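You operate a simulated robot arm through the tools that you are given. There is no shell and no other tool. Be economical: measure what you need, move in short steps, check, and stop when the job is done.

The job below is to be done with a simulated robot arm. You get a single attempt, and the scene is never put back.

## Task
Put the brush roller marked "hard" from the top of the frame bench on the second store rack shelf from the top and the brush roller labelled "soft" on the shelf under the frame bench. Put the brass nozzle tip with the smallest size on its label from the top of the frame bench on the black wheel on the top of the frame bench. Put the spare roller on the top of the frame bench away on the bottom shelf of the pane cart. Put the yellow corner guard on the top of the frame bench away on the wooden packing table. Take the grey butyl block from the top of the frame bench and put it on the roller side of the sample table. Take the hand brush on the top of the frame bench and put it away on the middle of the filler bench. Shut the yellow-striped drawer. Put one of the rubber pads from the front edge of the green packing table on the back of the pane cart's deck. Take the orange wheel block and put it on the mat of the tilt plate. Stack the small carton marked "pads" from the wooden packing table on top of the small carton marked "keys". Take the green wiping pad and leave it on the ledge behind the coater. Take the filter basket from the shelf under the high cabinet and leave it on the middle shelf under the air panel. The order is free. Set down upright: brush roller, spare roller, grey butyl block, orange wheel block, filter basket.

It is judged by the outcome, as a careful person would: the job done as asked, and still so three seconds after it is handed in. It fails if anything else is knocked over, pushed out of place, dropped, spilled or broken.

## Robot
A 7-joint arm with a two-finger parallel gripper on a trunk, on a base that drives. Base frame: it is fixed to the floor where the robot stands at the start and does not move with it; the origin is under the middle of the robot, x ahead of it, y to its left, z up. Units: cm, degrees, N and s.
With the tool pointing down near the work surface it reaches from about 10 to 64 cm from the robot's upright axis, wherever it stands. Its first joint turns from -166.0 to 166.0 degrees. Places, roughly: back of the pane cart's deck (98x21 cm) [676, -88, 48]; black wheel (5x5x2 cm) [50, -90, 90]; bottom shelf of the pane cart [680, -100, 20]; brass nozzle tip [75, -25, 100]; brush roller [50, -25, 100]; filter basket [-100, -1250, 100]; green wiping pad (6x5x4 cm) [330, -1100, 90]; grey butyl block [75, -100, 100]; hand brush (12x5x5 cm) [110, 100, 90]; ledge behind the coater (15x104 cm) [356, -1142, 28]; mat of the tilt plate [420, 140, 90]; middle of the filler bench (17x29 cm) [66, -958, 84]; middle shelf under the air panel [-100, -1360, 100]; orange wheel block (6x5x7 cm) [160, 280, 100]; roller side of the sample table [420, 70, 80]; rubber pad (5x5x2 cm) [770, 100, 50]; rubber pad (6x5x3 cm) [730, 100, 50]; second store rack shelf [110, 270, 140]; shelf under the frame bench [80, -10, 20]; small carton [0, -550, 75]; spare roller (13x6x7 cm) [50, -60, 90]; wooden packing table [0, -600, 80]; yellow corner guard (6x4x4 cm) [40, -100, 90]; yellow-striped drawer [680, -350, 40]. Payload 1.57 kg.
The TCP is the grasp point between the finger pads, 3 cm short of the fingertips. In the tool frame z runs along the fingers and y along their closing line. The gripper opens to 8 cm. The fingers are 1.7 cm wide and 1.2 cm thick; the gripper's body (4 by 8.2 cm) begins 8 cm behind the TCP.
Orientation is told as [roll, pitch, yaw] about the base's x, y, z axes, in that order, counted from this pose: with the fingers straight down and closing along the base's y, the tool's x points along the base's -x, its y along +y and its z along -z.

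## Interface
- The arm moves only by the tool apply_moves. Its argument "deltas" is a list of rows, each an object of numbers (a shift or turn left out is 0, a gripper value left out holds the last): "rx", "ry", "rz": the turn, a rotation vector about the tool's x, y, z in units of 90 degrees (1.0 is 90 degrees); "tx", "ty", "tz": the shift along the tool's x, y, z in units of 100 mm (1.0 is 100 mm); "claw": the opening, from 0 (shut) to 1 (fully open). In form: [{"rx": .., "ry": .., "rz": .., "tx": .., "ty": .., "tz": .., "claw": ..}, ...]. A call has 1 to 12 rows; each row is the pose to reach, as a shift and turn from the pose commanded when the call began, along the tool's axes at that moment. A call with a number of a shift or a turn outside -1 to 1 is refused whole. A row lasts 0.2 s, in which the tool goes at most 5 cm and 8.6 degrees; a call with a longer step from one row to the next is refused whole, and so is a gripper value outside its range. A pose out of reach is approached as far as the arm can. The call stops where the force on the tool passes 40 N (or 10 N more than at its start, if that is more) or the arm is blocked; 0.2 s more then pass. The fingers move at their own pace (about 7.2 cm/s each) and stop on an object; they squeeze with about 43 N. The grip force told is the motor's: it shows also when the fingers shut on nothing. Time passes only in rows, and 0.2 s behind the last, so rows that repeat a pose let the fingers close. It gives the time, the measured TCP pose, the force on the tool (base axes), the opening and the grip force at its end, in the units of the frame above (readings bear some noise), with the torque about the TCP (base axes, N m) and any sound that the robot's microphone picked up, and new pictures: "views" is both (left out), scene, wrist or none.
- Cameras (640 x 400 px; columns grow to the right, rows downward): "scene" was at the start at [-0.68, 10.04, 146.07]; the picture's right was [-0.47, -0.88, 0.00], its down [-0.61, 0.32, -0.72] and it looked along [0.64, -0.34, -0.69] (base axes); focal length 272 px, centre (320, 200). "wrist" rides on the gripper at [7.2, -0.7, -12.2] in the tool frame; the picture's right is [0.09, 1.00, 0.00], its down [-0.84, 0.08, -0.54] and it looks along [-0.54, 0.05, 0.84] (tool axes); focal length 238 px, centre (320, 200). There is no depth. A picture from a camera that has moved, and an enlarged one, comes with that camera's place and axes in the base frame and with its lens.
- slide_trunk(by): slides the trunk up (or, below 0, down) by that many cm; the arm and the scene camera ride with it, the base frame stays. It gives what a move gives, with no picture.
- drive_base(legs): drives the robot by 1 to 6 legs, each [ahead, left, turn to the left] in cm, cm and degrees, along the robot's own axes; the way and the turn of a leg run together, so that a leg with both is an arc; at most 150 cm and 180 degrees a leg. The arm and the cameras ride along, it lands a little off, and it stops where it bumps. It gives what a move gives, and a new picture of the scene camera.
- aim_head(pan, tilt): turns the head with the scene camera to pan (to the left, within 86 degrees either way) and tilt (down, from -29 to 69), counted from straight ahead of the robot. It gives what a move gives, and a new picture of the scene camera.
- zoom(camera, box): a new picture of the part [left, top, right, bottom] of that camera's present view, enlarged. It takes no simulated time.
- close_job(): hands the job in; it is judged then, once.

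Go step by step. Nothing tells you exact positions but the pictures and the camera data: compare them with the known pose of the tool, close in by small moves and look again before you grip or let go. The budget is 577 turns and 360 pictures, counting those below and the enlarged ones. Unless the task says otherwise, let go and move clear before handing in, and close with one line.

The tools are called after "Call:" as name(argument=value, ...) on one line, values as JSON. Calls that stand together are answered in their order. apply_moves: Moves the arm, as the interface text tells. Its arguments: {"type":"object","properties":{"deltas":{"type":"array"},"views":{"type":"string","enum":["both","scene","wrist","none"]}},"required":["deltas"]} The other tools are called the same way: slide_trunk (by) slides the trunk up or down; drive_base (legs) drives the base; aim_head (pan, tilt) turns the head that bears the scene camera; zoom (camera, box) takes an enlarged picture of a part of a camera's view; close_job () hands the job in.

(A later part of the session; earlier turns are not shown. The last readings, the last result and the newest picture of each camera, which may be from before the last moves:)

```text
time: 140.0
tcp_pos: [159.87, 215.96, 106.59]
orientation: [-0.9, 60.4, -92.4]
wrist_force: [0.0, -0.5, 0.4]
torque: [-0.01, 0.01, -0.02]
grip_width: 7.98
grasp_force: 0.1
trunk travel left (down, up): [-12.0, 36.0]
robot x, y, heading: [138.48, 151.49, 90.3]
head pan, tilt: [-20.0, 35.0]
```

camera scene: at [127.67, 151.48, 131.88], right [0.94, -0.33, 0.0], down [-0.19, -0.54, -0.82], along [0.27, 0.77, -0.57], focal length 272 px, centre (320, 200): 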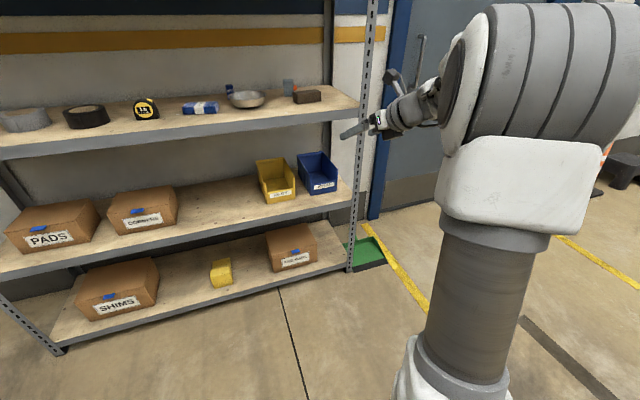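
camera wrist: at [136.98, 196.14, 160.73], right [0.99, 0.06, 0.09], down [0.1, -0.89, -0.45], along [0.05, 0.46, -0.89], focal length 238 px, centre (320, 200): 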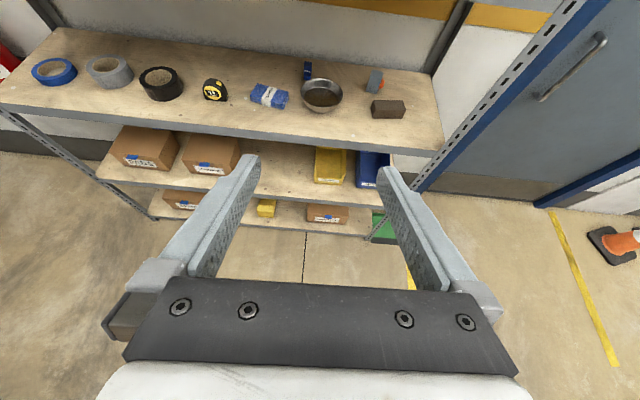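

Reach suffices. Drive toward the rack, stopping before the block.

Call:
drive_base(legs=[[40, 0, 0]])

Call:
apply_moves(deltas=[{"claw": 1}], views="wrist")

```text
time: 143.2
tcp_pos: [159.3, 256.19, 106.54]
orientation: [-1.0, 60.5, -92.4]
wrist_force: [-0.3, -0.3, -0.1]
torque: [-0.01, -0.03, 0.0]
grip_width: 7.98
grasp_force: 0.1
trunk travel left (down, up): [-12.0, 36.0]
robot x, y, heading: [137.82, 191.68, 90.7]
head pan, tilt: [-20.0, 35.0]
camera scene: at [127.25, 191.56, 131.89], right [0.94, -0.33, 0.0], down [-0.19, -0.54, -0.82], along [0.27, 0.77, -0.57], focal length 272 px, centre (320, 200)
```

scene: 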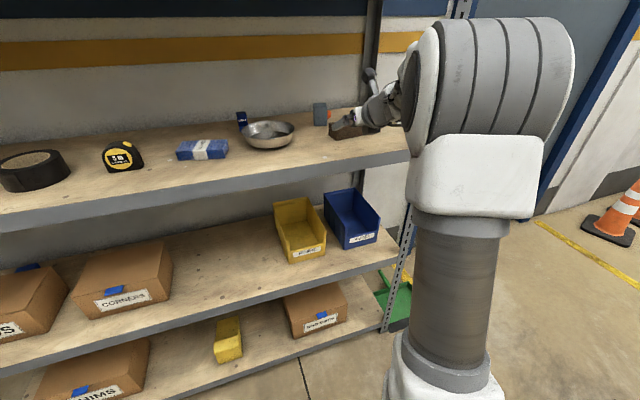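

```text
time: 143.6
tcp_pos: [159.19, 256.26, 106.54]
orientation: [-1.0, 60.4, -92.4]
wrist_force: [-0.8, 0.7, 0.1]
torque: [-0.05, 0.01, -0.01]
grip_width: 8.0
grasp_force: 0.0
trunk travel left (down, up): [-12.0, 36.0]
robot x, y, heading: [138.12, 191.93, 90.6]
head pan, tilt: [-20.0, 35.0]
camera wrist: at [158.45, 249.2, 118.88], right [1.0, 0.02, 0.07], down [0.05, -0.89, -0.46], along [0.06, 0.46, -0.88], focal length 238 px, centre (320, 200)
```

wrist: 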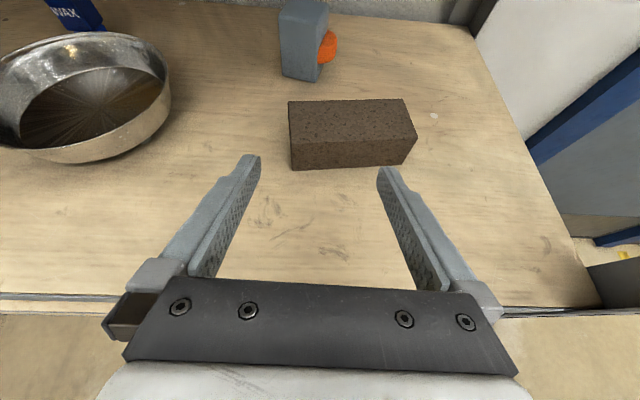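

Call:
apply_moves(deltas=[{"tx": 0.17, "tz": -0.1}, {"tx": 0.35, "tz": -0.2}, {"tx": 0.52, "tz": -0.3}], views="none")

Call:
drive_base(legs=[[16, 0, 0]])

Call:
apply_moves(deltas=[{"claw": 1}], views="wrist")

```text
time: 144.4
tcp_pos: [159.37, 256.24, 112.54]
orientation: [-1.0, 60.5, -92.4]
wrist_force: [-0.7, -0.1, 0.1]
torque: [-0.01, 0.03, 0.0]
grip_width: 7.99
grasp_force: 0.1
trunk travel left (down, up): [-12.0, 36.0]
robot x, y, heading: [138.15, 191.64, 90.6]
head pan, tilt: [-20.0, 35.0]
```

```text
time: 146.1
tcp_pos: [159.12, 272.09, 112.5]
orientation: [-0.9, 60.5, -92.4]
wrist_force: [0.3, 0.1, -0.4]
torque: [-0.01, -0.04, 0.05]
grip_width: 8.01
grasp_force: 0.0
trunk travel left (down, up): [-12.0, 36.0]
robot x, y, heading: [137.97, 207.92, 90.7]
head pan, tilt: [-20.0, 35.0]
camera scene: at [127.05, 207.44, 131.89], right [0.94, -0.33, 0.0], down [-0.19, -0.54, -0.82], along [0.27, 0.77, -0.57], focal length 272 px, centre (320, 200)
```

scene: 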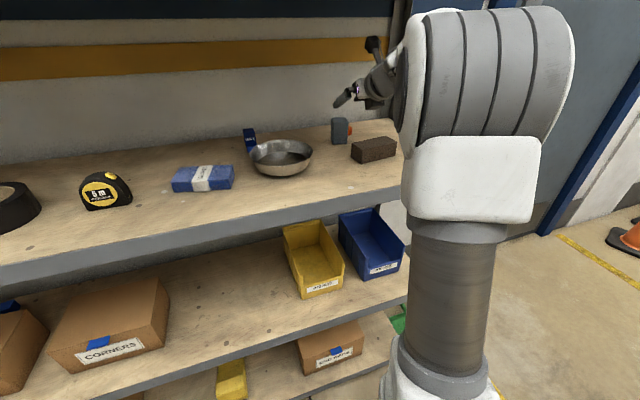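

```text
time: 146.5
tcp_pos: [158.98, 271.94, 112.52]
orientation: [-1.0, 60.4, -92.3]
wrist_force: [0.5, 0.2, 0.1]
torque: [0.01, -0.01, 0.02]
grip_width: 8.03
grasp_force: 0.1
trunk travel left (down, up): [-12.0, 36.0]
robot x, y, heading: [138.01, 207.44, 90.7]
head pan, tilt: [-20.0, 35.0]
camera wrist: at [158.28, 265.03, 124.91], right [1.0, 0.02, 0.07], down [0.05, -0.89, -0.46], along [0.05, 0.47, -0.88], focal length 238 px, centre (320, 200)
```

wrist: 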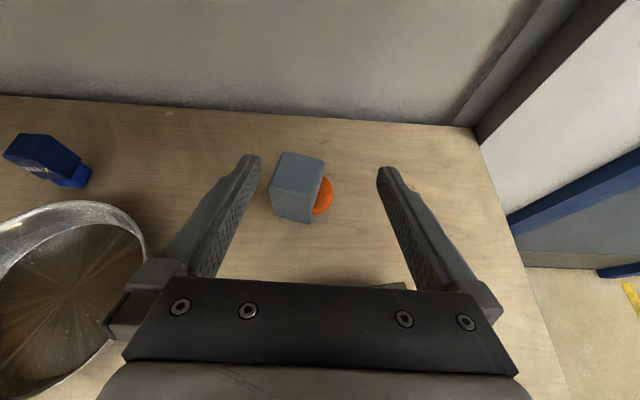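

Call:
apply_moves(deltas=[{"tx": 0.18, "tz": 0.32, "ty": -0.08, "rx": -0.024, "rz": 0.014}, {"tx": 0.37, "tz": 0.65, "ty": -0.13, "rx": -0.048, "rz": 0.028}], views="wrist")

```text
time: 147.1
tcp_pos: [157.91, 279.57, 112.63]
orientation: [-1.1, 60.5, -97.5]
wrist_force: [0.1, 0.0, 0.2]
torque: [-0.02, 0.01, 0.03]
grip_width: 8.0
grasp_force: 0.0
trunk travel left (down, up): [-12.0, 36.0]
robot x, y, heading: [137.84, 207.18, 90.9]
head pan, tilt: [-20.0, 35.0]
camera wrist: at [156.58, 272.66, 124.98], right [1.0, -0.07, 0.07], down [-0.03, -0.89, -0.46], along [0.09, 0.46, -0.88], focal length 238 px, centre (320, 200)
```

wrist: 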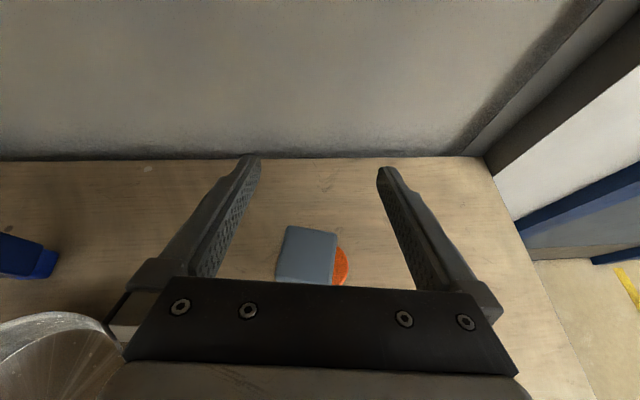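

Call:
apply_moves(deltas=[{"tx": -0.3, "tz": 0.16}, {"tx": -0.6, "tz": 0.32}, {"tx": -0.85, "tz": 0.45}, {"tx": -1.0, "tz": 0.53}], views="wrist")

```text
time: 148.1
tcp_pos: [157.82, 279.27, 101.86]
orientation: [-0.6, 61.0, -97.2]
wrist_force: [0.0, 4.7, 19.5]
torque: [0.42, -0.85, 0.18]
grip_width: 7.98
grasp_force: 0.1
trunk travel left (down, up): [-12.0, 36.0]
robot x, y, heading: [137.85, 207.74, 90.7]
head pan, tilt: [-20.0, 35.0]
camera wrist: at [156.42, 272.23, 114.26], right [0.99, -0.07, 0.08], down [-0.03, -0.88, -0.47], along [0.1, 0.47, -0.88], focal length 238 px, centre (320, 200)
```

wrist: 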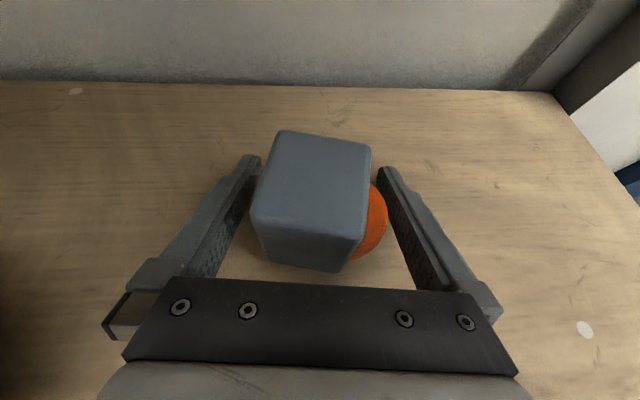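

The right fingertip rests on the wheel; I lift a little, shift right half a centimetre and go down again.

Call:
apply_moves(deltas=[{"tx": 0.13, "tz": -0.08}, {"tx": 0.13, "tz": -0.08, "ty": 0.05}, {"tx": 0.05, "tz": -0.03, "ty": 0.05}, {"tx": -0.02, "tz": 0.01, "ty": 0.05}], views="wrist")

```text
time: 149.1
tcp_pos: [158.29, 279.03, 102.07]
orientation: [-0.5, 61.3, -97.0]
wrist_force: [0.8, 3.0, 29.6]
torque: [0.26, -1.26, 0.41]
grip_width: 7.96
grasp_force: 0.0
trunk travel left (down, up): [-12.0, 36.0]
robot x, y, heading: [138.12, 207.22, 90.6]
head pan, tilt: [-20.0, 35.0]
camera wrist: at [156.87, 272.06, 114.22], right [0.99, -0.07, 0.08], down [-0.03, -0.88, -0.47], along [0.1, 0.47, -0.88], focal length 238 px, centre (320, 200)
```

wrist: 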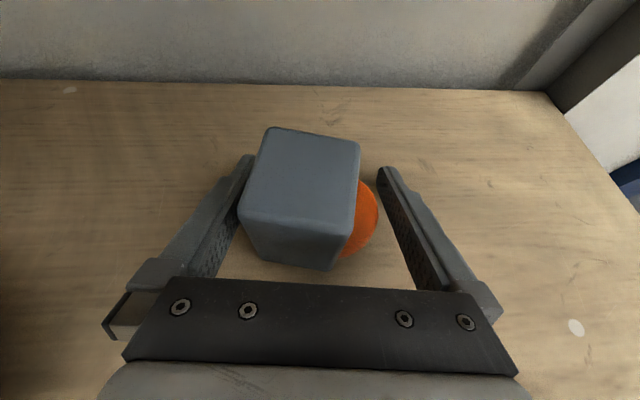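

Call:
zoom(camera="wrist", box=[200, 110, 440, 290])

```text
2.22 times, centred on (320, 200) of wrist
camera zoom: at [156.87, 272.06, 114.22], right [0.99, -0.07, 0.08], down [-0.03, -0.88, -0.47], along [0.1, 0.47, -0.88], focal length 530 px, centre (320, 200)
```

zoom: 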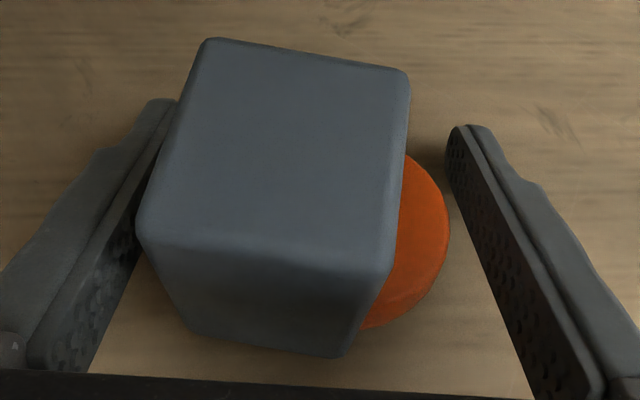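

The block is turned ~9° further than the tool. I lift, align the yaw, and lower again.

Call:
apply_moves(deltas=[{"tx": 0.2, "tz": -0.12}, {"tx": 0.2, "tz": -0.12, "rx": -0.045, "rz": 0.026}, {"tx": 0.2, "tz": -0.12, "rx": -0.09, "rz": 0.052}], views="wrist")

```text
time: 149.9
tcp_pos: [158.34, 279.14, 103.34]
orientation: [-1.3, 60.3, -107.1]
wrist_force: [1.4, 0.3, 0.6]
torque: [-0.01, 0.05, 0.04]
grip_width: 8.01
grasp_force: 0.1
trunk travel left (down, up): [-12.0, 36.0]
robot x, y, heading: [138.61, 207.3, 90.9]
head pan, tilt: [-20.0, 35.0]
camera wrist: at [155.84, 272.54, 115.64], right [0.97, -0.23, 0.07], down [-0.17, -0.87, -0.46], along [0.16, 0.43, -0.89], focal length 238 px, centre (320, 200)
```

wrist: 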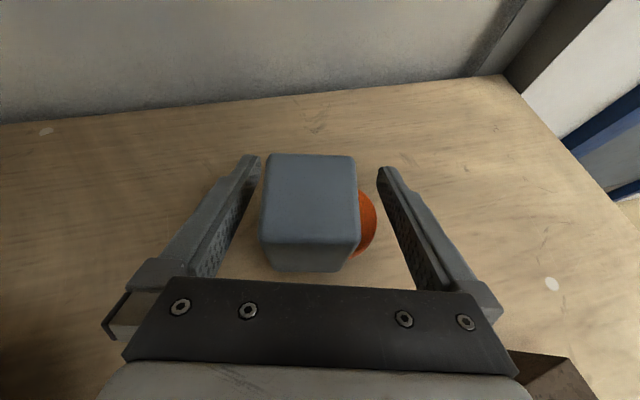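

Call:
apply_moves(deltas=[{"tx": -0.07, "tz": 0.04, "ty": 0.01}, {"tx": -0.14, "tz": 0.08, "ty": 0.01}, {"tx": -0.21, "tz": 0.12, "ty": 0.01}], views="none")

```text
time: 150.7
tcp_pos: [158.36, 279.05, 101.96]
orientation: [-0.8, 61.3, -106.6]
wrist_force: [-0.3, 3.2, 29.7]
torque: [0.39, -1.4, 0.1]
grip_width: 7.89
grasp_force: 0.1
trunk travel left (down, up): [-12.0, 36.0]
robot x, y, heading: [138.11, 207.59, 90.9]
head pan, tilt: [-20.0, 35.0]
```

Contact again on the wheel's top. I'll grip just above the wheel, on the block's body.

Call:
apply_moves(deltas=[{"tx": 0.07, "tz": -0.04}, {"tx": 0.07, "tz": -0.04, "claw": 0}, {"tx": 0.07, "tz": -0.04, "claw": 0}, {"tx": 0.07, "tz": -0.04, "claw": 0}, {"tx": 0.07, "tz": -0.04, "claw": 0}], views="wrist")

```text
time: 151.9
tcp_pos: [158.4, 278.95, 102.02]
orientation: [-1.2, 60.7, -107.0]
wrist_force: [8.6, -4.1, 20.7]
torque: [0.21, -0.99, -0.28]
grip_width: 5.92
grasp_force: 42.6
trunk travel left (down, up): [-12.0, 36.0]
robot x, y, heading: [138.06, 207.26, 90.8]
head pan, tilt: [-20.0, 35.0]
camera wrist: at [156.02, 272.35, 114.35], right [0.97, -0.23, 0.07], down [-0.17, -0.87, -0.46], along [0.17, 0.44, -0.88], focal length 238 px, centre (320, 200)
```

wrist: 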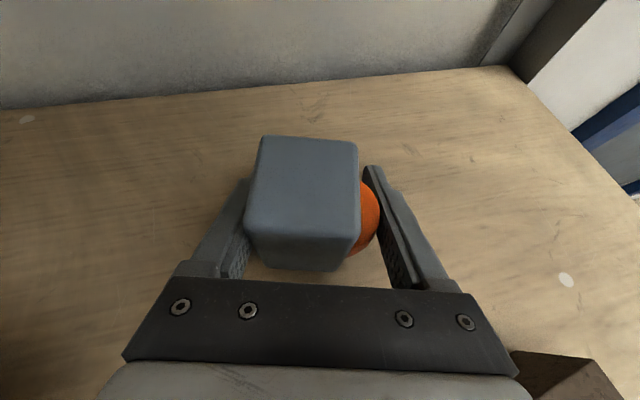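

Gripped at 5.9 cm wide. Lift slowly.

Call:
apply_moves(deltas=[{"tx": 0.04, "tz": -0.02, "claw": 0}, {"tx": 0.09, "tz": -0.05, "claw": 0}, {"tx": 0.17, "tz": -0.1, "claw": 0}, {"tx": 0.26, "tz": -0.15, "claw": 0}], views="wrist")

```text
time: 152.9
tcp_pos: [158.32, 279.11, 104.6]
orientation: [-1.3, 60.3, -106.9]
wrist_force: [0.5, 0.0, -1.7]
torque: [0.01, 0.02, -0.02]
grip_width: 5.92
grasp_force: 42.6
trunk travel left (down, up): [-12.0, 36.0]
robot x, y, heading: [138.15, 207.35, 90.8]
head pan, tilt: [-20.0, 35.0]
camera wrist: at [155.88, 272.56, 117.04], right [0.97, -0.23, 0.07], down [-0.17, -0.87, -0.46], along [0.16, 0.43, -0.89], focal length 238 px, centre (320, 200)
```

wrist: 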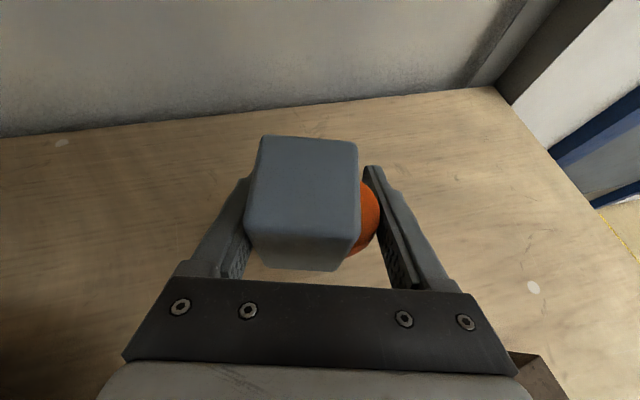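

Call:
apply_moves(deltas=[{"tx": 0.12, "tz": -0.07, "claw": 0}, {"tx": 0.24, "tz": -0.14, "claw": 0}, {"tx": 0.36, "tz": -0.21, "claw": 0}, {"tx": 0.5, "tz": -0.29, "claw": 0}], views="none")

Call:
drive_base(legs=[[-30, 0, 0], [-30, 0, 0]])

Call:
apply_moves(deltas=[{"claw": 0}], views="wrist")

```text
time: 153.9
tcp_pos: [158.43, 279.02, 110.54]
orientation: [-1.2, 60.3, -107.0]
wrist_force: [-0.2, -0.2, -0.9]
torque: [0.03, 0.0, 0.0]
grip_width: 5.94
grasp_force: 43.1
trunk travel left (down, up): [-12.0, 36.0]
robot x, y, heading: [137.96, 207.58, 90.8]
head pan, tilt: [-20.0, 35.0]
```

```text
time: 158.5
tcp_pos: [159.38, 219.48, 110.62]
orientation: [-1.2, 60.4, -107.1]
wrist_force: [-0.7, 0.4, -1.3]
torque: [0.03, -0.04, 0.0]
grip_width: 5.91
grasp_force: 42.7
trunk travel left (down, up): [-12.0, 36.0]
robot x, y, heading: [138.82, 147.99, 90.5]
head pan, tilt: [-20.0, 35.0]
camera scene: at [127.75, 147.99, 131.89], right [0.94, -0.33, 0.0], down [-0.19, -0.54, -0.82], along [0.27, 0.77, -0.57], focal length 272 px, centre (320, 200)
```

scene: 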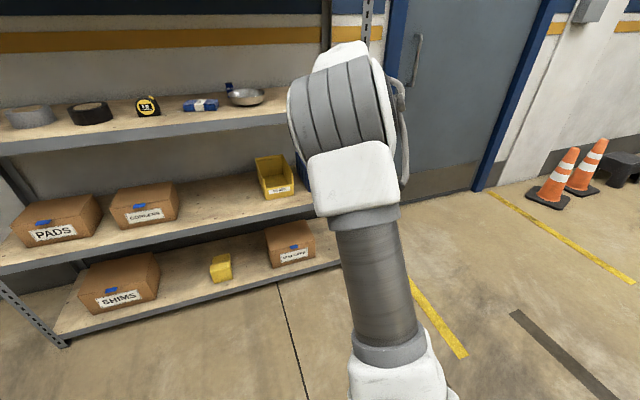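

```text
time: 158.9
tcp_pos: [159.3, 219.47, 110.64]
orientation: [-1.2, 60.3, -107.2]
wrist_force: [-1.0, 0.3, -1.3]
torque: [0.06, -0.01, -0.02]
grip_width: 5.91
grasp_force: 43.1
trunk travel left (down, up): [-12.0, 36.0]
robot x, y, heading: [138.52, 147.61, 90.5]
head pan, tilt: [-20.0, 35.0]
camera wrist: at [156.88, 212.9, 122.86], right [0.97, -0.23, 0.07], down [-0.17, -0.87, -0.46], along [0.17, 0.43, -0.89], focal length 238 px, centre (320, 200)
```

wrist: 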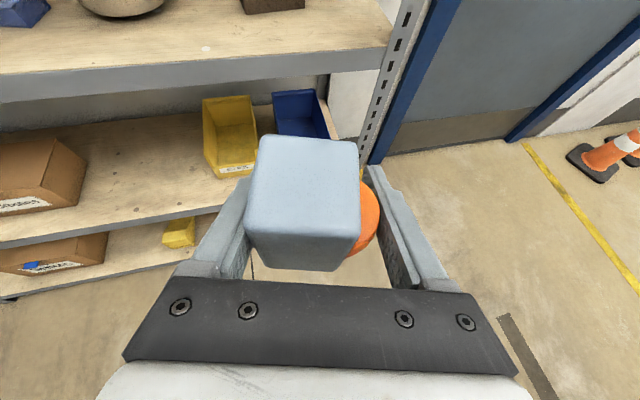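

Block held. Turn toward +x and look for the tilt plate and sample table.

Call:
drive_base(legs=[[0, 0, -90]])

Call:
aim_head(pan=10, tilt=10)

```text
time: 164.5
tcp_pos: [210.32, 127.58, 110.57]
orientation: [-1.2, 60.3, 163.2]
wrist_force: [0.1, 0.9, -1.0]
torque: [-0.01, 0.0, 0.0]
grip_width: 5.93
grasp_force: 43.3
trunk travel left (down, up): [-12.0, 36.0]
robot x, y, heading: [138.5, 148.29, 0.9]
head pan, tilt: [-20.0, 35.0]
camera scene: at [138.87, 158.8, 131.89], right [-0.33, -0.94, 0.0], down [-0.54, 0.19, -0.82], along [0.77, -0.27, -0.57], focal length 272 px, centre (320, 200)
```

scene: 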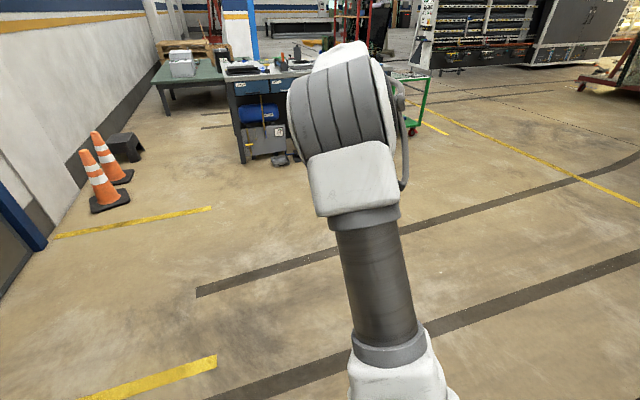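

```text
time: 165.4
tcp_pos: [210.3, 127.57, 110.47]
orientation: [-1.1, 60.3, 163.1]
wrist_force: [0.4, -0.3, -1.2]
torque: [0.03, -0.02, 0.01]
grip_width: 5.89
grasp_force: 42.8
trunk travel left (down, up): [-12.0, 36.0]
robot x, y, heading: [138.59, 147.84, 0.8]
head pan, tilt: [10.0, 10.0]
camera scene: at [139.68, 163.43, 135.89], right [0.19, -0.98, 0.0], down [-0.17, -0.03, -0.98], along [0.97, 0.18, -0.17], focal length 272 px, centre (320, 200)
```

scene: 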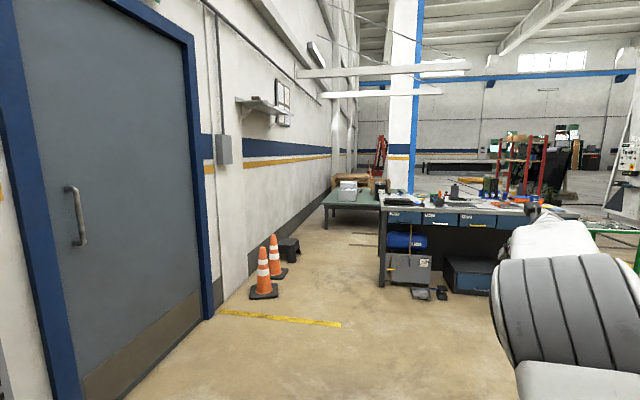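

Call:
slide_trunk(by=25)

Call:
drive_base(legs=[[150, -20, 0], [10, 0, -0.8]])

Call:
aim_head(pan=5, tilt=30)

```text
time: 168.0
tcp_pos: [210.32, 127.6, 135.53]
orientation: [-1.2, 60.3, 163.2]
wrist_force: [0.4, -0.1, -1.0]
torque: [0.01, -0.02, -0.03]
grip_width: 5.91
grasp_force: 42.4
trunk travel left (down, up): [-37.0, 11.0]
robot x, y, heading: [138.85, 147.74, 0.6]
head pan, tilt: [10.0, 10.0]
```

```text
refused: leg 1 is longer than a leg can be; nothing moved
```

```text
time: 168.8
tcp_pos: [210.32, 127.59, 135.59]
orientation: [-1.2, 60.4, 163.2]
wrist_force: [-0.7, 0.2, -1.6]
torque: [-0.01, 0.0, -0.01]
grip_width: 5.91
grasp_force: 43.4
trunk travel left (down, up): [-37.0, 11.0]
robot x, y, heading: [138.58, 147.81, 0.7]
head pan, tilt: [5.0, 30.0]
camera scene: at [139.55, 162.61, 157.67], right [0.1, -0.99, 0.0], down [-0.5, -0.05, -0.87], along [0.86, 0.09, -0.5], focal length 272 px, centre (320, 200)
```

scene: 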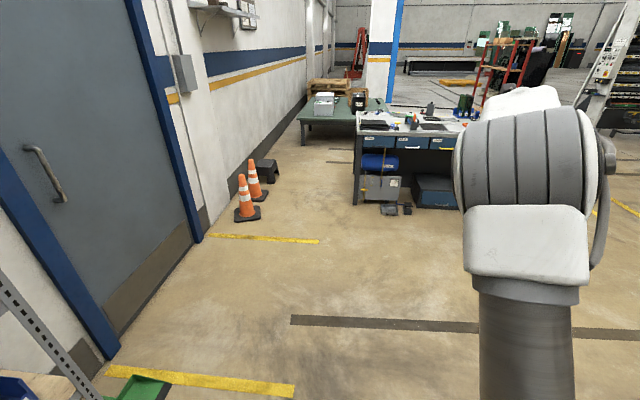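

Call:
drive_base(legs=[[80, -15, 0], [78, -10, -0.8]])

Call:
zoom(camera="scene", box=[160, 0, 480, 200])

```text
time: 179.5
tcp_pos: [367.41, 101.58, 135.65]
orientation: [-1.2, 60.4, 161.6]
wrist_force: [0.2, 0.1, -0.8]
torque: [-0.01, -0.05, 0.02]
grip_width: 5.91
grasp_force: 43.0
trunk travel left (down, up): [-37.0, 11.0]
robot x, y, heading: [296.28, 123.74, -0.8]
head pan, tilt: [5.0, 30.0]
camera scene: at [297.62, 138.59, 157.66], right [0.07, -1.0, 0.0], down [-0.5, -0.04, -0.87], along [0.86, 0.06, -0.5], focal length 272 px, centre (320, 200)
```

scene: 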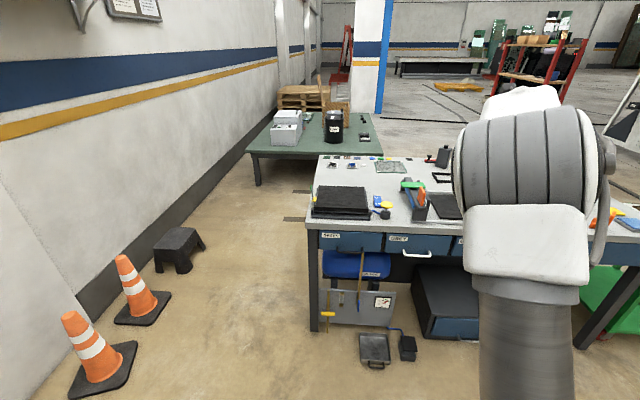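

```text
2.00 times, centred on (320, 100) of scene
camera zoom: at [297.62, 138.59, 157.66], right [0.07, -1.0, 0.0], down [-0.5, -0.04, -0.87], along [0.86, 0.06, -0.5], focal length 545 px, centre (320, 400)
```

zoom: 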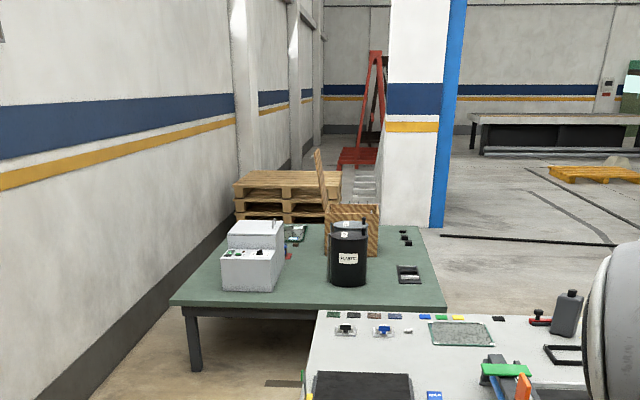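

Call:
zoom(camera="scene", box=[300, 140, 470, 260])

```text
3.33 times, centred on (385, 200) of scene
camera zoom: at [297.62, 138.59, 157.66], right [0.07, -1.0, 0.0], down [-0.5, -0.04, -0.87], along [0.86, 0.06, -0.5], focal length 908 px, centre (103, 200)
```

zoom: 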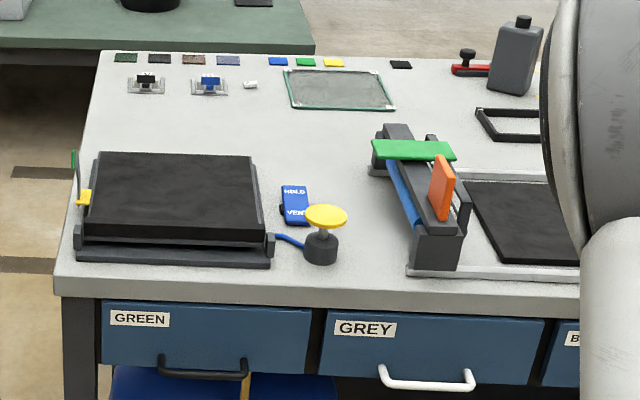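

The tilt plate's mat is at about (416,136,90). I drive so that the block hangs above it.

Call:
drive_base(legs=[[0, 34, 0.8], [46, 0, 0]])

Call:
apply_moves(deltas=[{"claw": 0}], views="wrist")

```text
time: 185.8
tcp_pos: [414.17, 136.45, 135.6]
orientation: [-1.2, 60.4, 162.3]
wrist_force: [-1.2, 0.3, -0.8]
torque: [-0.04, -0.05, 0.04]
grip_width: 5.92
grasp_force: 42.9
trunk travel left (down, up): [-37.0, 11.0]
robot x, y, heading: [342.94, 158.12, -0.2]
head pan, tilt: [5.0, 30.0]
camera scene: at [343.99, 172.54, 157.66], right [0.09, -1.0, 0.0], down [-0.5, -0.04, -0.87], along [0.86, 0.08, -0.5], focal length 272 px, centre (320, 200)
```

scene: 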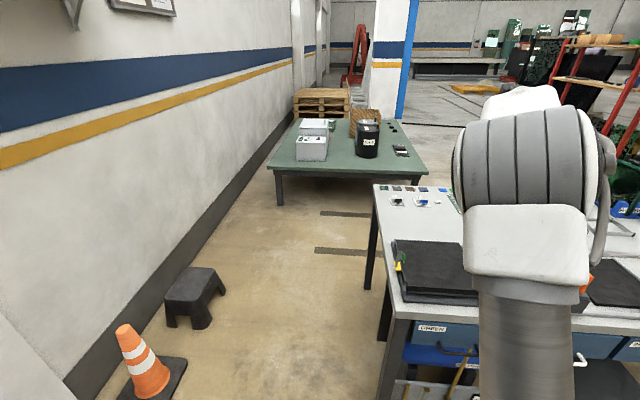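

```text
time: 186.2
tcp_pos: [414.28, 136.43, 135.48]
orientation: [-1.2, 60.3, 162.4]
wrist_force: [0.1, 0.5, -1.0]
torque: [-0.03, -0.04, 0.02]
grip_width: 5.95
grasp_force: 43.1
trunk travel left (down, up): [-37.0, 11.0]
robot x, y, heading: [342.93, 158.15, 0.1]
head pan, tilt: [5.0, 30.0]
camera wrist: at [407.64, 139.04, 147.86], right [-0.24, -0.97, 0.07], down [-0.87, 0.18, -0.46], along [0.43, -0.17, -0.89], focal length 238 px, centre (320, 200)
```

wrist: 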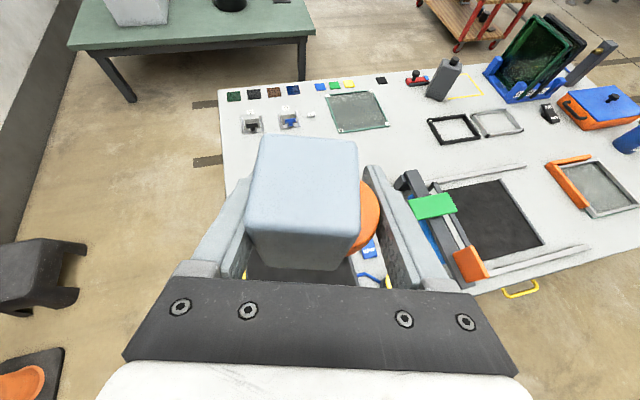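

Call:
slide_trunk(by=-30)

Call:
apply_moves(deltas=[{"claw": 0}], views="both")

```text
time: 189.2
tcp_pos: [414.3, 136.45, 105.55]
orientation: [-1.1, 60.4, 162.3]
wrist_force: [0.7, -0.4, -1.2]
torque: [0.0, 0.0, -0.01]
grip_width: 5.92
grasp_force: 43.1
trunk travel left (down, up): [-7.0, 41.0]
robot x, y, heading: [342.7, 157.73, 0.1]
head pan, tilt: [5.0, 30.0]
```

```text
time: 189.6
tcp_pos: [414.24, 136.61, 105.56]
orientation: [-1.1, 60.4, 162.3]
wrist_force: [0.2, -0.4, -0.5]
torque: [-0.03, -0.03, 0.03]
grip_width: 5.91
grasp_force: 43.1
trunk travel left (down, up): [-7.0, 41.0]
robot x, y, heading: [342.57, 157.87, 0.1]
head pan, tilt: [5.0, 30.0]
camera scene: at [343.98, 172.54, 127.67], right [0.09, -1.0, 0.0], down [-0.5, -0.04, -0.87], along [0.86, 0.08, -0.5], focal length 272 px, centre (320, 200)
camera wrist: at [407.62, 139.03, 117.89], right [-0.24, -0.97, 0.07], down [-0.87, 0.18, -0.46], along [0.43, -0.17, -0.89], focal length 238 px, centre (320, 200)
```

scene: 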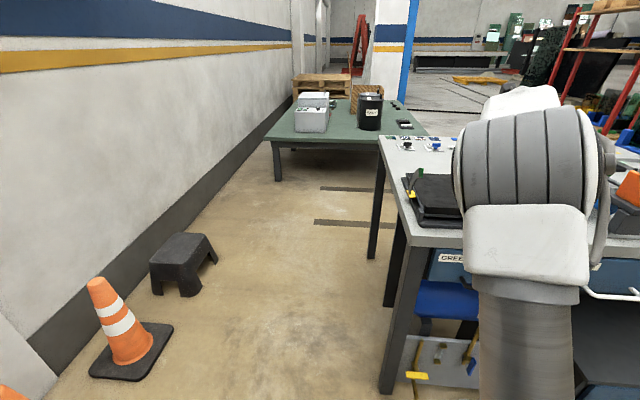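
wrist: 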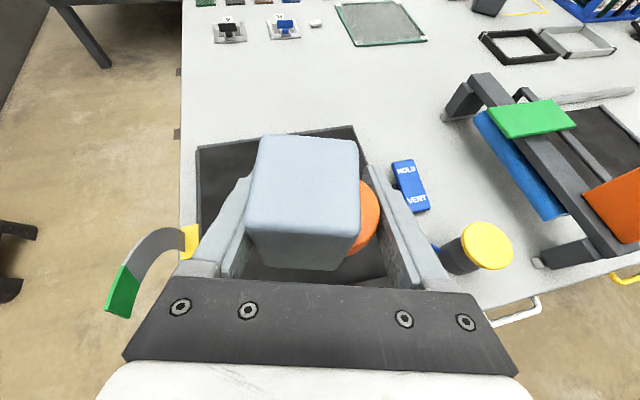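

Call:
drive_base(legs=[[3, 0, 0]])

Call:
apply_moves(deltas=[{"tx": -0.26, "tz": 0.15, "claw": 0}, {"tx": -0.43, "tz": 0.25, "claw": 0}, {"tx": -0.52, "tz": 0.3, "claw": 0}], views="wrist")

```text
time: 190.5
tcp_pos: [417.23, 136.4, 105.55]
orientation: [-1.2, 60.4, 162.3]
wrist_force: [0.4, -0.5, -1.7]
torque: [0.02, -0.01, 0.0]
grip_width: 5.9
grasp_force: 43.0
trunk travel left (down, up): [-7.0, 41.0]
robot x, y, heading: [346.05, 157.97, 0.2]
head pan, tilt: [5.0, 30.0]
camera scene: at [346.97, 172.54, 127.67], right [0.09, -1.0, 0.0], down [-0.5, -0.04, -0.87], along [0.86, 0.08, -0.5], focal length 272 px, centre (320, 200)
```

scene: 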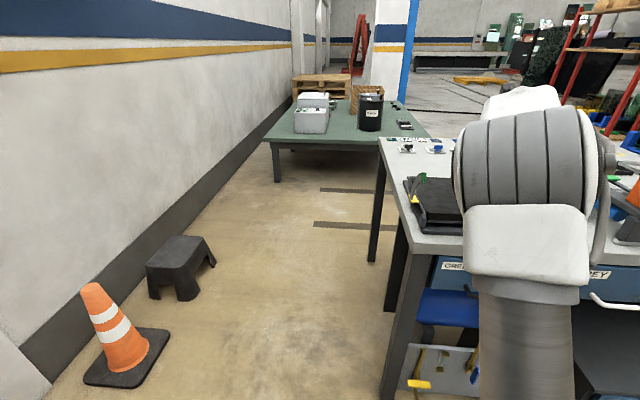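

```text
time: 191.3
tcp_pos: [417.38, 136.52, 99.44]
orientation: [-1.2, 60.3, 162.4]
wrist_force: [-0.1, 0.2, -1.9]
torque: [0.0, -0.01, -0.04]
grip_width: 5.91
grasp_force: 42.8
trunk travel left (down, up): [-7.0, 41.0]
robot x, y, heading: [345.97, 157.84, 0.1]
head pan, tilt: [5.0, 30.0]
camera wrist: at [410.72, 139.09, 111.84], right [-0.24, -0.97, 0.07], down [-0.87, 0.18, -0.46], along [0.43, -0.17, -0.89], focal length 238 px, centre (320, 200)
```

wrist: 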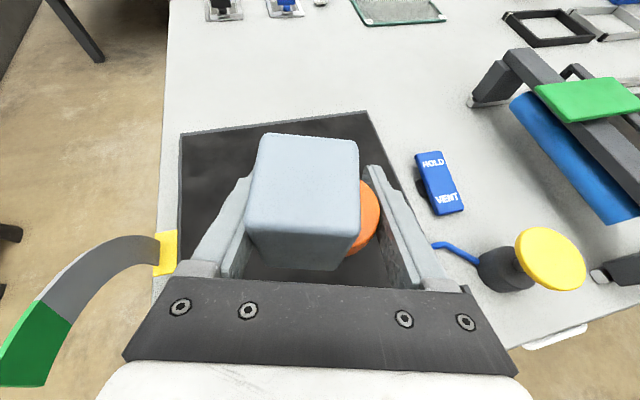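

Centred on the mat. Lower in small steps to contact.

Call:
apply_moves(deltas=[{"tx": -0.04, "tz": 0.025, "claw": 0}, {"tx": -0.09, "tz": 0.05, "claw": 0}, {"tx": -0.13, "tz": 0.075, "claw": 0}, {"tx": -0.17, "tz": 0.1, "claw": 0}], views="none")

```text
time: 192.3
tcp_pos: [417.24, 136.4, 97.56]
orientation: [-1.2, 60.4, 162.2]
wrist_force: [0.3, -0.4, -1.8]
torque: [0.0, 0.0, 0.0]
grip_width: 5.91
grasp_force: 43.1
trunk travel left (down, up): [-7.0, 41.0]
robot x, y, heading: [345.55, 158.42, 0.1]
head pan, tilt: [5.0, 30.0]
```

Call:
apply_moves(deltas=[{"tx": -0.04, "tz": 0.025, "claw": 0}, {"tx": -0.09, "tz": 0.05, "claw": 0}, {"tx": -0.13, "tz": 0.075, "claw": 0}], views="none")

```text
time: 193.1
tcp_pos: [417.28, 136.53, 96.02]
orientation: [-1.2, 60.3, 162.3]
wrist_force: [-0.1, -0.7, -1.3]
torque: [-0.01, -0.03, -0.02]
grip_width: 5.93
grasp_force: 43.1
trunk travel left (down, up): [-7.0, 41.0]
robot x, y, heading: [345.99, 157.68, 0.2]
head pan, tilt: [5.0, 30.0]
```

Call:
apply_moves(deltas=[{"tx": -0.04, "tz": 0.025, "claw": 0}, {"tx": -0.08, "tz": 0.045, "claw": 0}, {"tx": -0.11, "tz": 0.065, "claw": 0}], views="wrist")

```text
time: 193.9
tcp_pos: [417.3, 136.47, 94.8]
orientation: [-1.2, 60.4, 162.4]
wrist_force: [0.1, 0.1, -1.0]
torque: [0.0, -0.02, 0.01]
grip_width: 5.91
grasp_force: 42.4
trunk travel left (down, up): [-7.0, 41.0]
robot x, y, heading: [345.71, 158.02, -0.0]
head pan, tilt: [5.0, 30.0]
camera wrist: at [410.71, 139.1, 107.14], right [-0.24, -0.97, 0.07], down [-0.87, 0.18, -0.46], along [0.43, -0.17, -0.89], focal length 238 px, centre (320, 200)
```

wrist: 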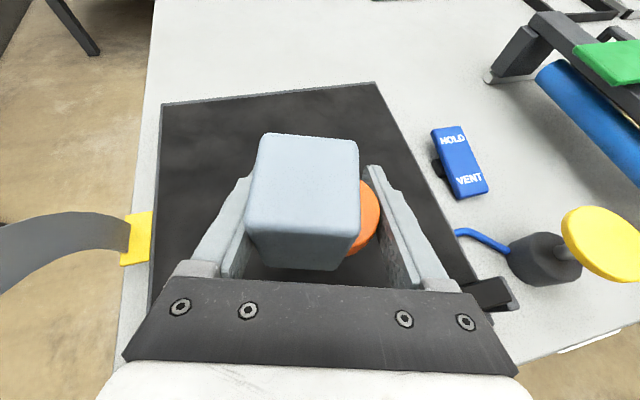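

Call:
apply_moves(deltas=[{"tx": -0.04, "tz": 0.025, "claw": 0}, {"tx": -0.09, "tz": 0.05, "claw": 0}, {"tx": -0.13, "tz": 0.075, "claw": 0}, {"tx": -0.17, "tz": 0.1, "claw": 0}], views="none")

```text
time: 194.9
tcp_pos: [417.47, 136.61, 92.86]
orientation: [-1.2, 60.3, 162.3]
wrist_force: [-0.1, 0.5, -1.7]
torque: [0.0, -0.01, 0.0]
grip_width: 5.92
grasp_force: 43.1
trunk travel left (down, up): [-7.0, 41.0]
robot x, y, heading: [345.85, 157.77, -0.1]
head pan, tilt: [5.0, 30.0]
```

Call:
apply_moves(deltas=[{"tx": -0.04, "tz": 0.025, "claw": 0}, {"tx": -0.08, "tz": 0.045, "claw": 0}, {"tx": -0.12, "tz": 0.07, "claw": 0}], views="wrist")

```text
time: 195.7
tcp_pos: [417.32, 136.62, 91.47]
orientation: [-1.4, 60.3, 162.3]
wrist_force: [-0.5, 0.1, -1.4]
torque: [-0.02, -0.02, 0.0]
grip_width: 5.92
grasp_force: 43.2
trunk travel left (down, up): [-7.0, 41.0]
robot x, y, heading: [346.01, 158.13, -0.1]
head pan, tilt: [5.0, 30.0]
camera wrist: at [410.78, 139.18, 103.8], right [-0.24, -0.97, 0.07], down [-0.87, 0.18, -0.46], along [0.43, -0.17, -0.89], focal length 238 px, centre (320, 200)
```

wrist: 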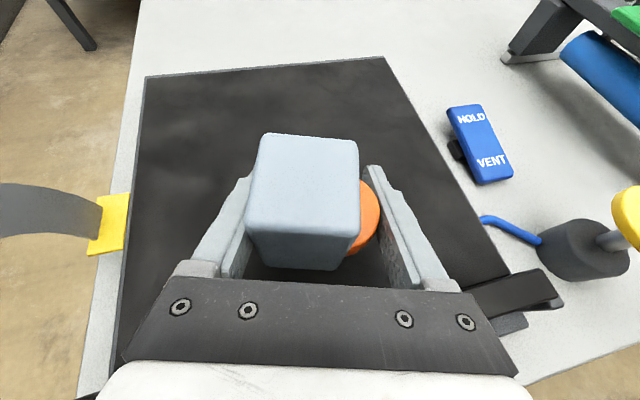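

Call:
apply_moves(deltas=[{"tx": -0.04, "tz": 0.025, "claw": 0}, {"tx": -0.08, "tz": 0.045, "claw": 0}], views="none")

```text
time: 196.3
tcp_pos: [417.35, 136.5, 90.51]
orientation: [-1.2, 60.4, 162.4]
wrist_force: [0.9, 0.6, -1.4]
torque: [-0.02, 0.0, -0.01]
grip_width: 5.92
grasp_force: 43.0
trunk travel left (down, up): [-7.0, 41.0]
robot x, y, heading: [345.84, 157.81, -0.0]
head pan, tilt: [5.0, 30.0]
```

Call:
apply_moves(deltas=[{"tx": -0.04, "tz": 0.025, "claw": 0}, {"tx": -0.08, "tz": 0.045, "claw": 0}], views="none")

Call:
apply_moves(deltas=[{"tx": -0.03, "tz": 0.017, "claw": 0}], views="wrist")

```text
time: 196.9
tcp_pos: [417.3, 136.58, 89.82]
orientation: [-1.1, 60.5, 162.6]
wrist_force: [-0.5, 0.4, 6.6]
torque: [-0.11, 0.0, 0.01]
grip_width: 5.9
grasp_force: 42.8
trunk travel left (down, up): [-7.0, 41.0]
robot x, y, heading: [346.17, 158.21, 0.1]
head pan, tilt: [5.0, 30.0]
```

```text
time: 197.3
tcp_pos: [417.43, 136.63, 89.88]
orientation: [-1.1, 60.8, 162.4]
wrist_force: [1.0, 0.7, 22.1]
torque: [-0.16, 0.69, -0.04]
grip_width: 5.9
grasp_force: 42.6
trunk travel left (down, up): [-7.0, 41.0]
robot x, y, heading: [346.02, 157.84, 0.2]
head pan, tilt: [5.0, 30.0]
camera wrist: at [410.65, 139.2, 102.14], right [-0.24, -0.97, 0.07], down [-0.86, 0.18, -0.47], along [0.44, -0.17, -0.88], focal length 238 px, centre (320, 200)
```

wrist: 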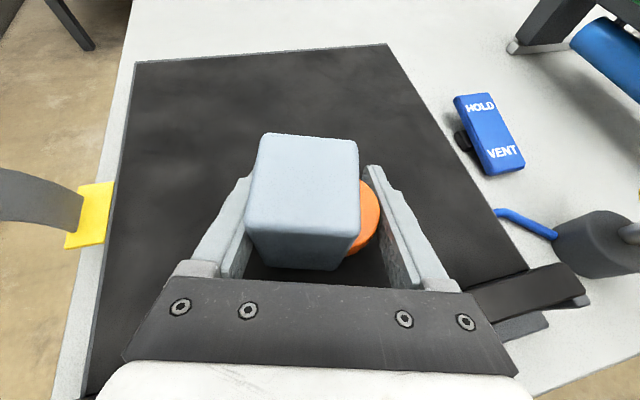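

Contact. Ease off, open, and rise.

Call:
apply_moves(deltas=[{"tx": 0.03, "tz": -0.017, "claw": 0}, {"tx": 0.03, "tz": -0.017, "claw": 0.9}, {"tx": 0.03, "tz": -0.017, "claw": 1}, {"tx": 0.03, "tz": -0.017, "claw": 1}, {"tx": 0.03, "tz": -0.017, "claw": 1}], views="wrist")

```text
time: 198.5
tcp_pos: [417.41, 136.89, 89.91]
orientation: [-1.3, 60.6, 162.4]
wrist_force: [10.0, 11.8, 19.5]
torque: [-0.54, -0.46, 0.56]
grip_width: 6.71
grasp_force: 0.1
trunk travel left (down, up): [-7.0, 41.0]
robot x, y, heading: [345.92, 157.89, 0.1]
head pan, tilt: [5.0, 30.0]
camera wrist: at [410.75, 139.45, 102.17], right [-0.24, -0.97, 0.07], down [-0.87, 0.18, -0.46], along [0.44, -0.17, -0.88], focal length 238 px, centre (320, 200)
```

wrist: 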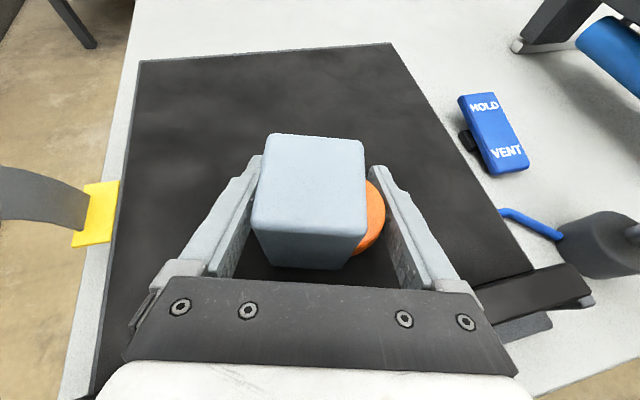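

The right knuckle touches the plate's bracket while opening; with 0.8 cm of play I lift straight up slowly.

Call:
apply_moves(deltas=[{"claw": 0.82}, {"tx": 0.05, "tz": -0.03, "claw": 0.82}, {"tx": 0.1, "tz": -0.06, "claw": 0.82}, {"tx": 0.15, "tz": -0.09, "claw": 0.82}], views="wrist")

```text
time: 199.5
tcp_pos: [417.24, 136.59, 91.26]
orientation: [-1.4, 60.1, 162.1]
wrist_force: [0.7, 0.2, -0.9]
torque: [-0.02, 0.01, 0.02]
grip_width: 6.54
grasp_force: 0.0
trunk travel left (down, up): [-7.0, 41.0]
robot x, y, heading: [345.95, 157.77, 0.0]
head pan, tilt: [5.0, 30.0]
camera wrist: at [410.72, 139.03, 103.6], right [-0.24, -0.97, 0.07], down [-0.87, 0.19, -0.46], along [0.43, -0.17, -0.89], focal length 238 px, centre (320, 200)
```

wrist: 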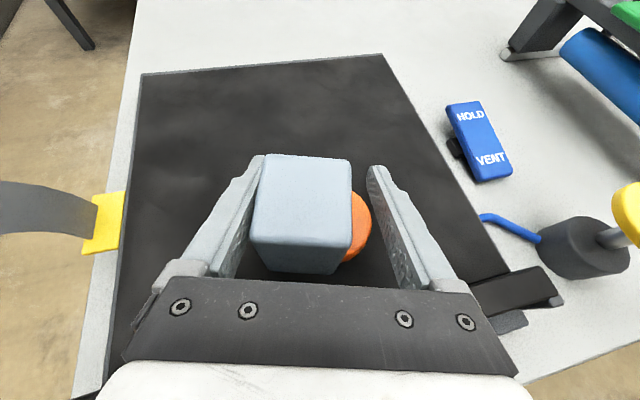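

Call:
apply_moves(deltas=[{"tx": 0.05, "tz": -0.03, "ty": 0.02, "claw": 0.85}, {"tx": 0.15, "tz": -0.08, "ty": 0.03, "claw": 0.9}, {"tx": 0.3, "tz": -0.17, "ty": 0.02, "claw": 1}, {"tx": 0.55, "tz": -0.31, "claw": 1}, {"tx": 0.85, "tz": -0.5, "claw": 1}], views="wrist")

```text
time: 200.7
tcp_pos: [417.17, 136.58, 101.31]
orientation: [-1.3, 60.2, 162.3]
wrist_force: [-0.4, -0.2, 0.4]
torque: [-0.02, -0.01, -0.03]
grip_width: 7.99
grasp_force: 0.1
trunk travel left (down, up): [-7.0, 41.0]
robot x, y, heading: [345.88, 157.78, -0.1]
head pan, tilt: [5.0, 30.0]
camera wrist: at [410.55, 139.13, 113.61], right [-0.24, -0.97, 0.07], down [-0.87, 0.18, -0.46], along [0.43, -0.17, -0.89], focal length 238 px, centre (320, 200)
```

wrist: 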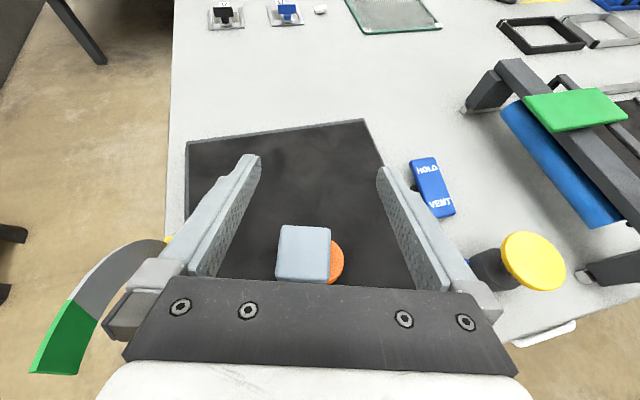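

Block stands on the mat. I back off and scout the sample table further right.

Call:
drive_base(legs=[[-45, 0, 0], [0, -80, 0]])

Call:
slide_trunk(by=30)

Call:
aim_head(pan=15, tilt=25)

```text
time: 210.1
tcp_pos: [372.43, 57.0, 101.25]
orientation: [-1.1, 60.3, 162.5]
wrist_force: [0.3, 0.5, -1.0]
torque: [0.04, -0.05, -0.03]
grip_width: 7.99
grasp_force: 0.2
trunk travel left (down, up): [-7.0, 41.0]
robot x, y, heading: [301.04, 77.79, 0.3]
head pan, tilt: [5.0, 30.0]
camera scene: at [302.09, 92.54, 127.66], right [0.09, -1.0, 0.0], down [-0.5, -0.05, -0.87], along [0.86, 0.08, -0.5], focal length 272 px, centre (320, 200)
```

scene: 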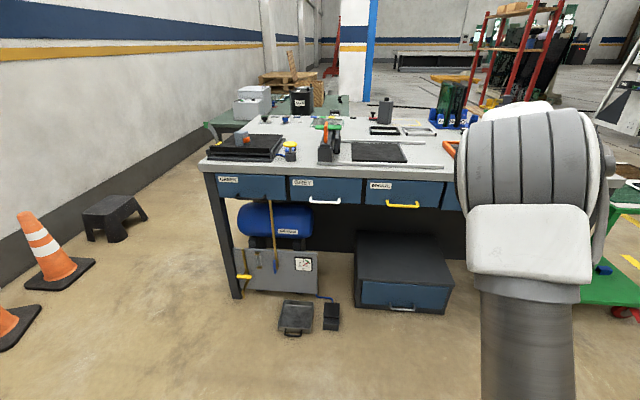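

```text
time: 213.1
tcp_pos: [372.38, 56.94, 131.4]
orientation: [-1.2, 60.4, 162.6]
wrist_force: [0.1, 0.2, 0.3]
torque: [0.02, -0.01, 0.0]
grip_width: 8.03
grasp_force: 0.1
trunk travel left (down, up): [-37.0, 11.0]
robot x, y, heading: [301.38, 77.75, 0.4]
head pan, tilt: [5.0, 30.0]
```

```text
time: 213.9
tcp_pos: [372.54, 57.06, 131.39]
orientation: [-1.3, 60.4, 162.6]
wrist_force: [-0.2, 0.4, -0.8]
torque: [-0.04, 0.0, 0.0]
grip_width: 8.02
grasp_force: 0.0
trunk travel left (down, up): [-37.0, 11.0]
robot x, y, heading: [301.1, 77.9, 0.4]
head pan, tilt: [15.0, 25.0]
camera scene: at [301.97, 94.13, 158.46], right [0.26, -0.96, 0.0], down [-0.41, -0.11, -0.91], along [0.87, 0.24, -0.42], focal length 272 px, centre (320, 200)
```

scene: 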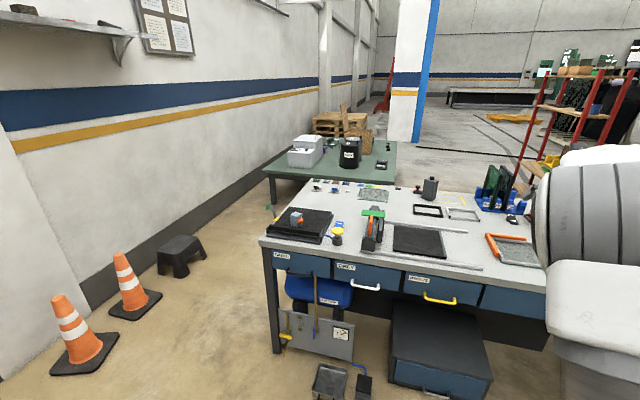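

The "sample table" is the black plate by the roller, about (425,77); its roller side is the left (y≈83) half. Now look right for the way back to the frame bench.

Call:
aim_head(pan=-86, tilt=25)

```text
time: 215.6
tcp_pos: [372.5, 56.99, 131.23]
orientation: [-1.1, 60.4, 162.6]
wrist_force: [-0.1, 0.5, 0.3]
torque: [-0.01, 0.02, 0.03]
grip_width: 8.03
grasp_force: 0.1
trunk travel left (down, up): [-37.0, 11.0]
robot x, y, heading: [301.12, 77.74, 0.3]
head pan, tilt: [-85.9, 25.0]
camera scene: at [293.79, 82.52, 158.46], right [-1.0, -0.08, 0.0], down [-0.03, 0.42, -0.91], along [0.07, -0.9, -0.42], focal length 272 px, centre (320, 200)
```

scene: 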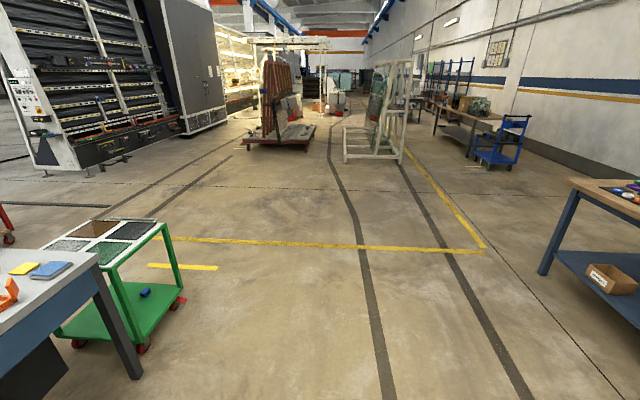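

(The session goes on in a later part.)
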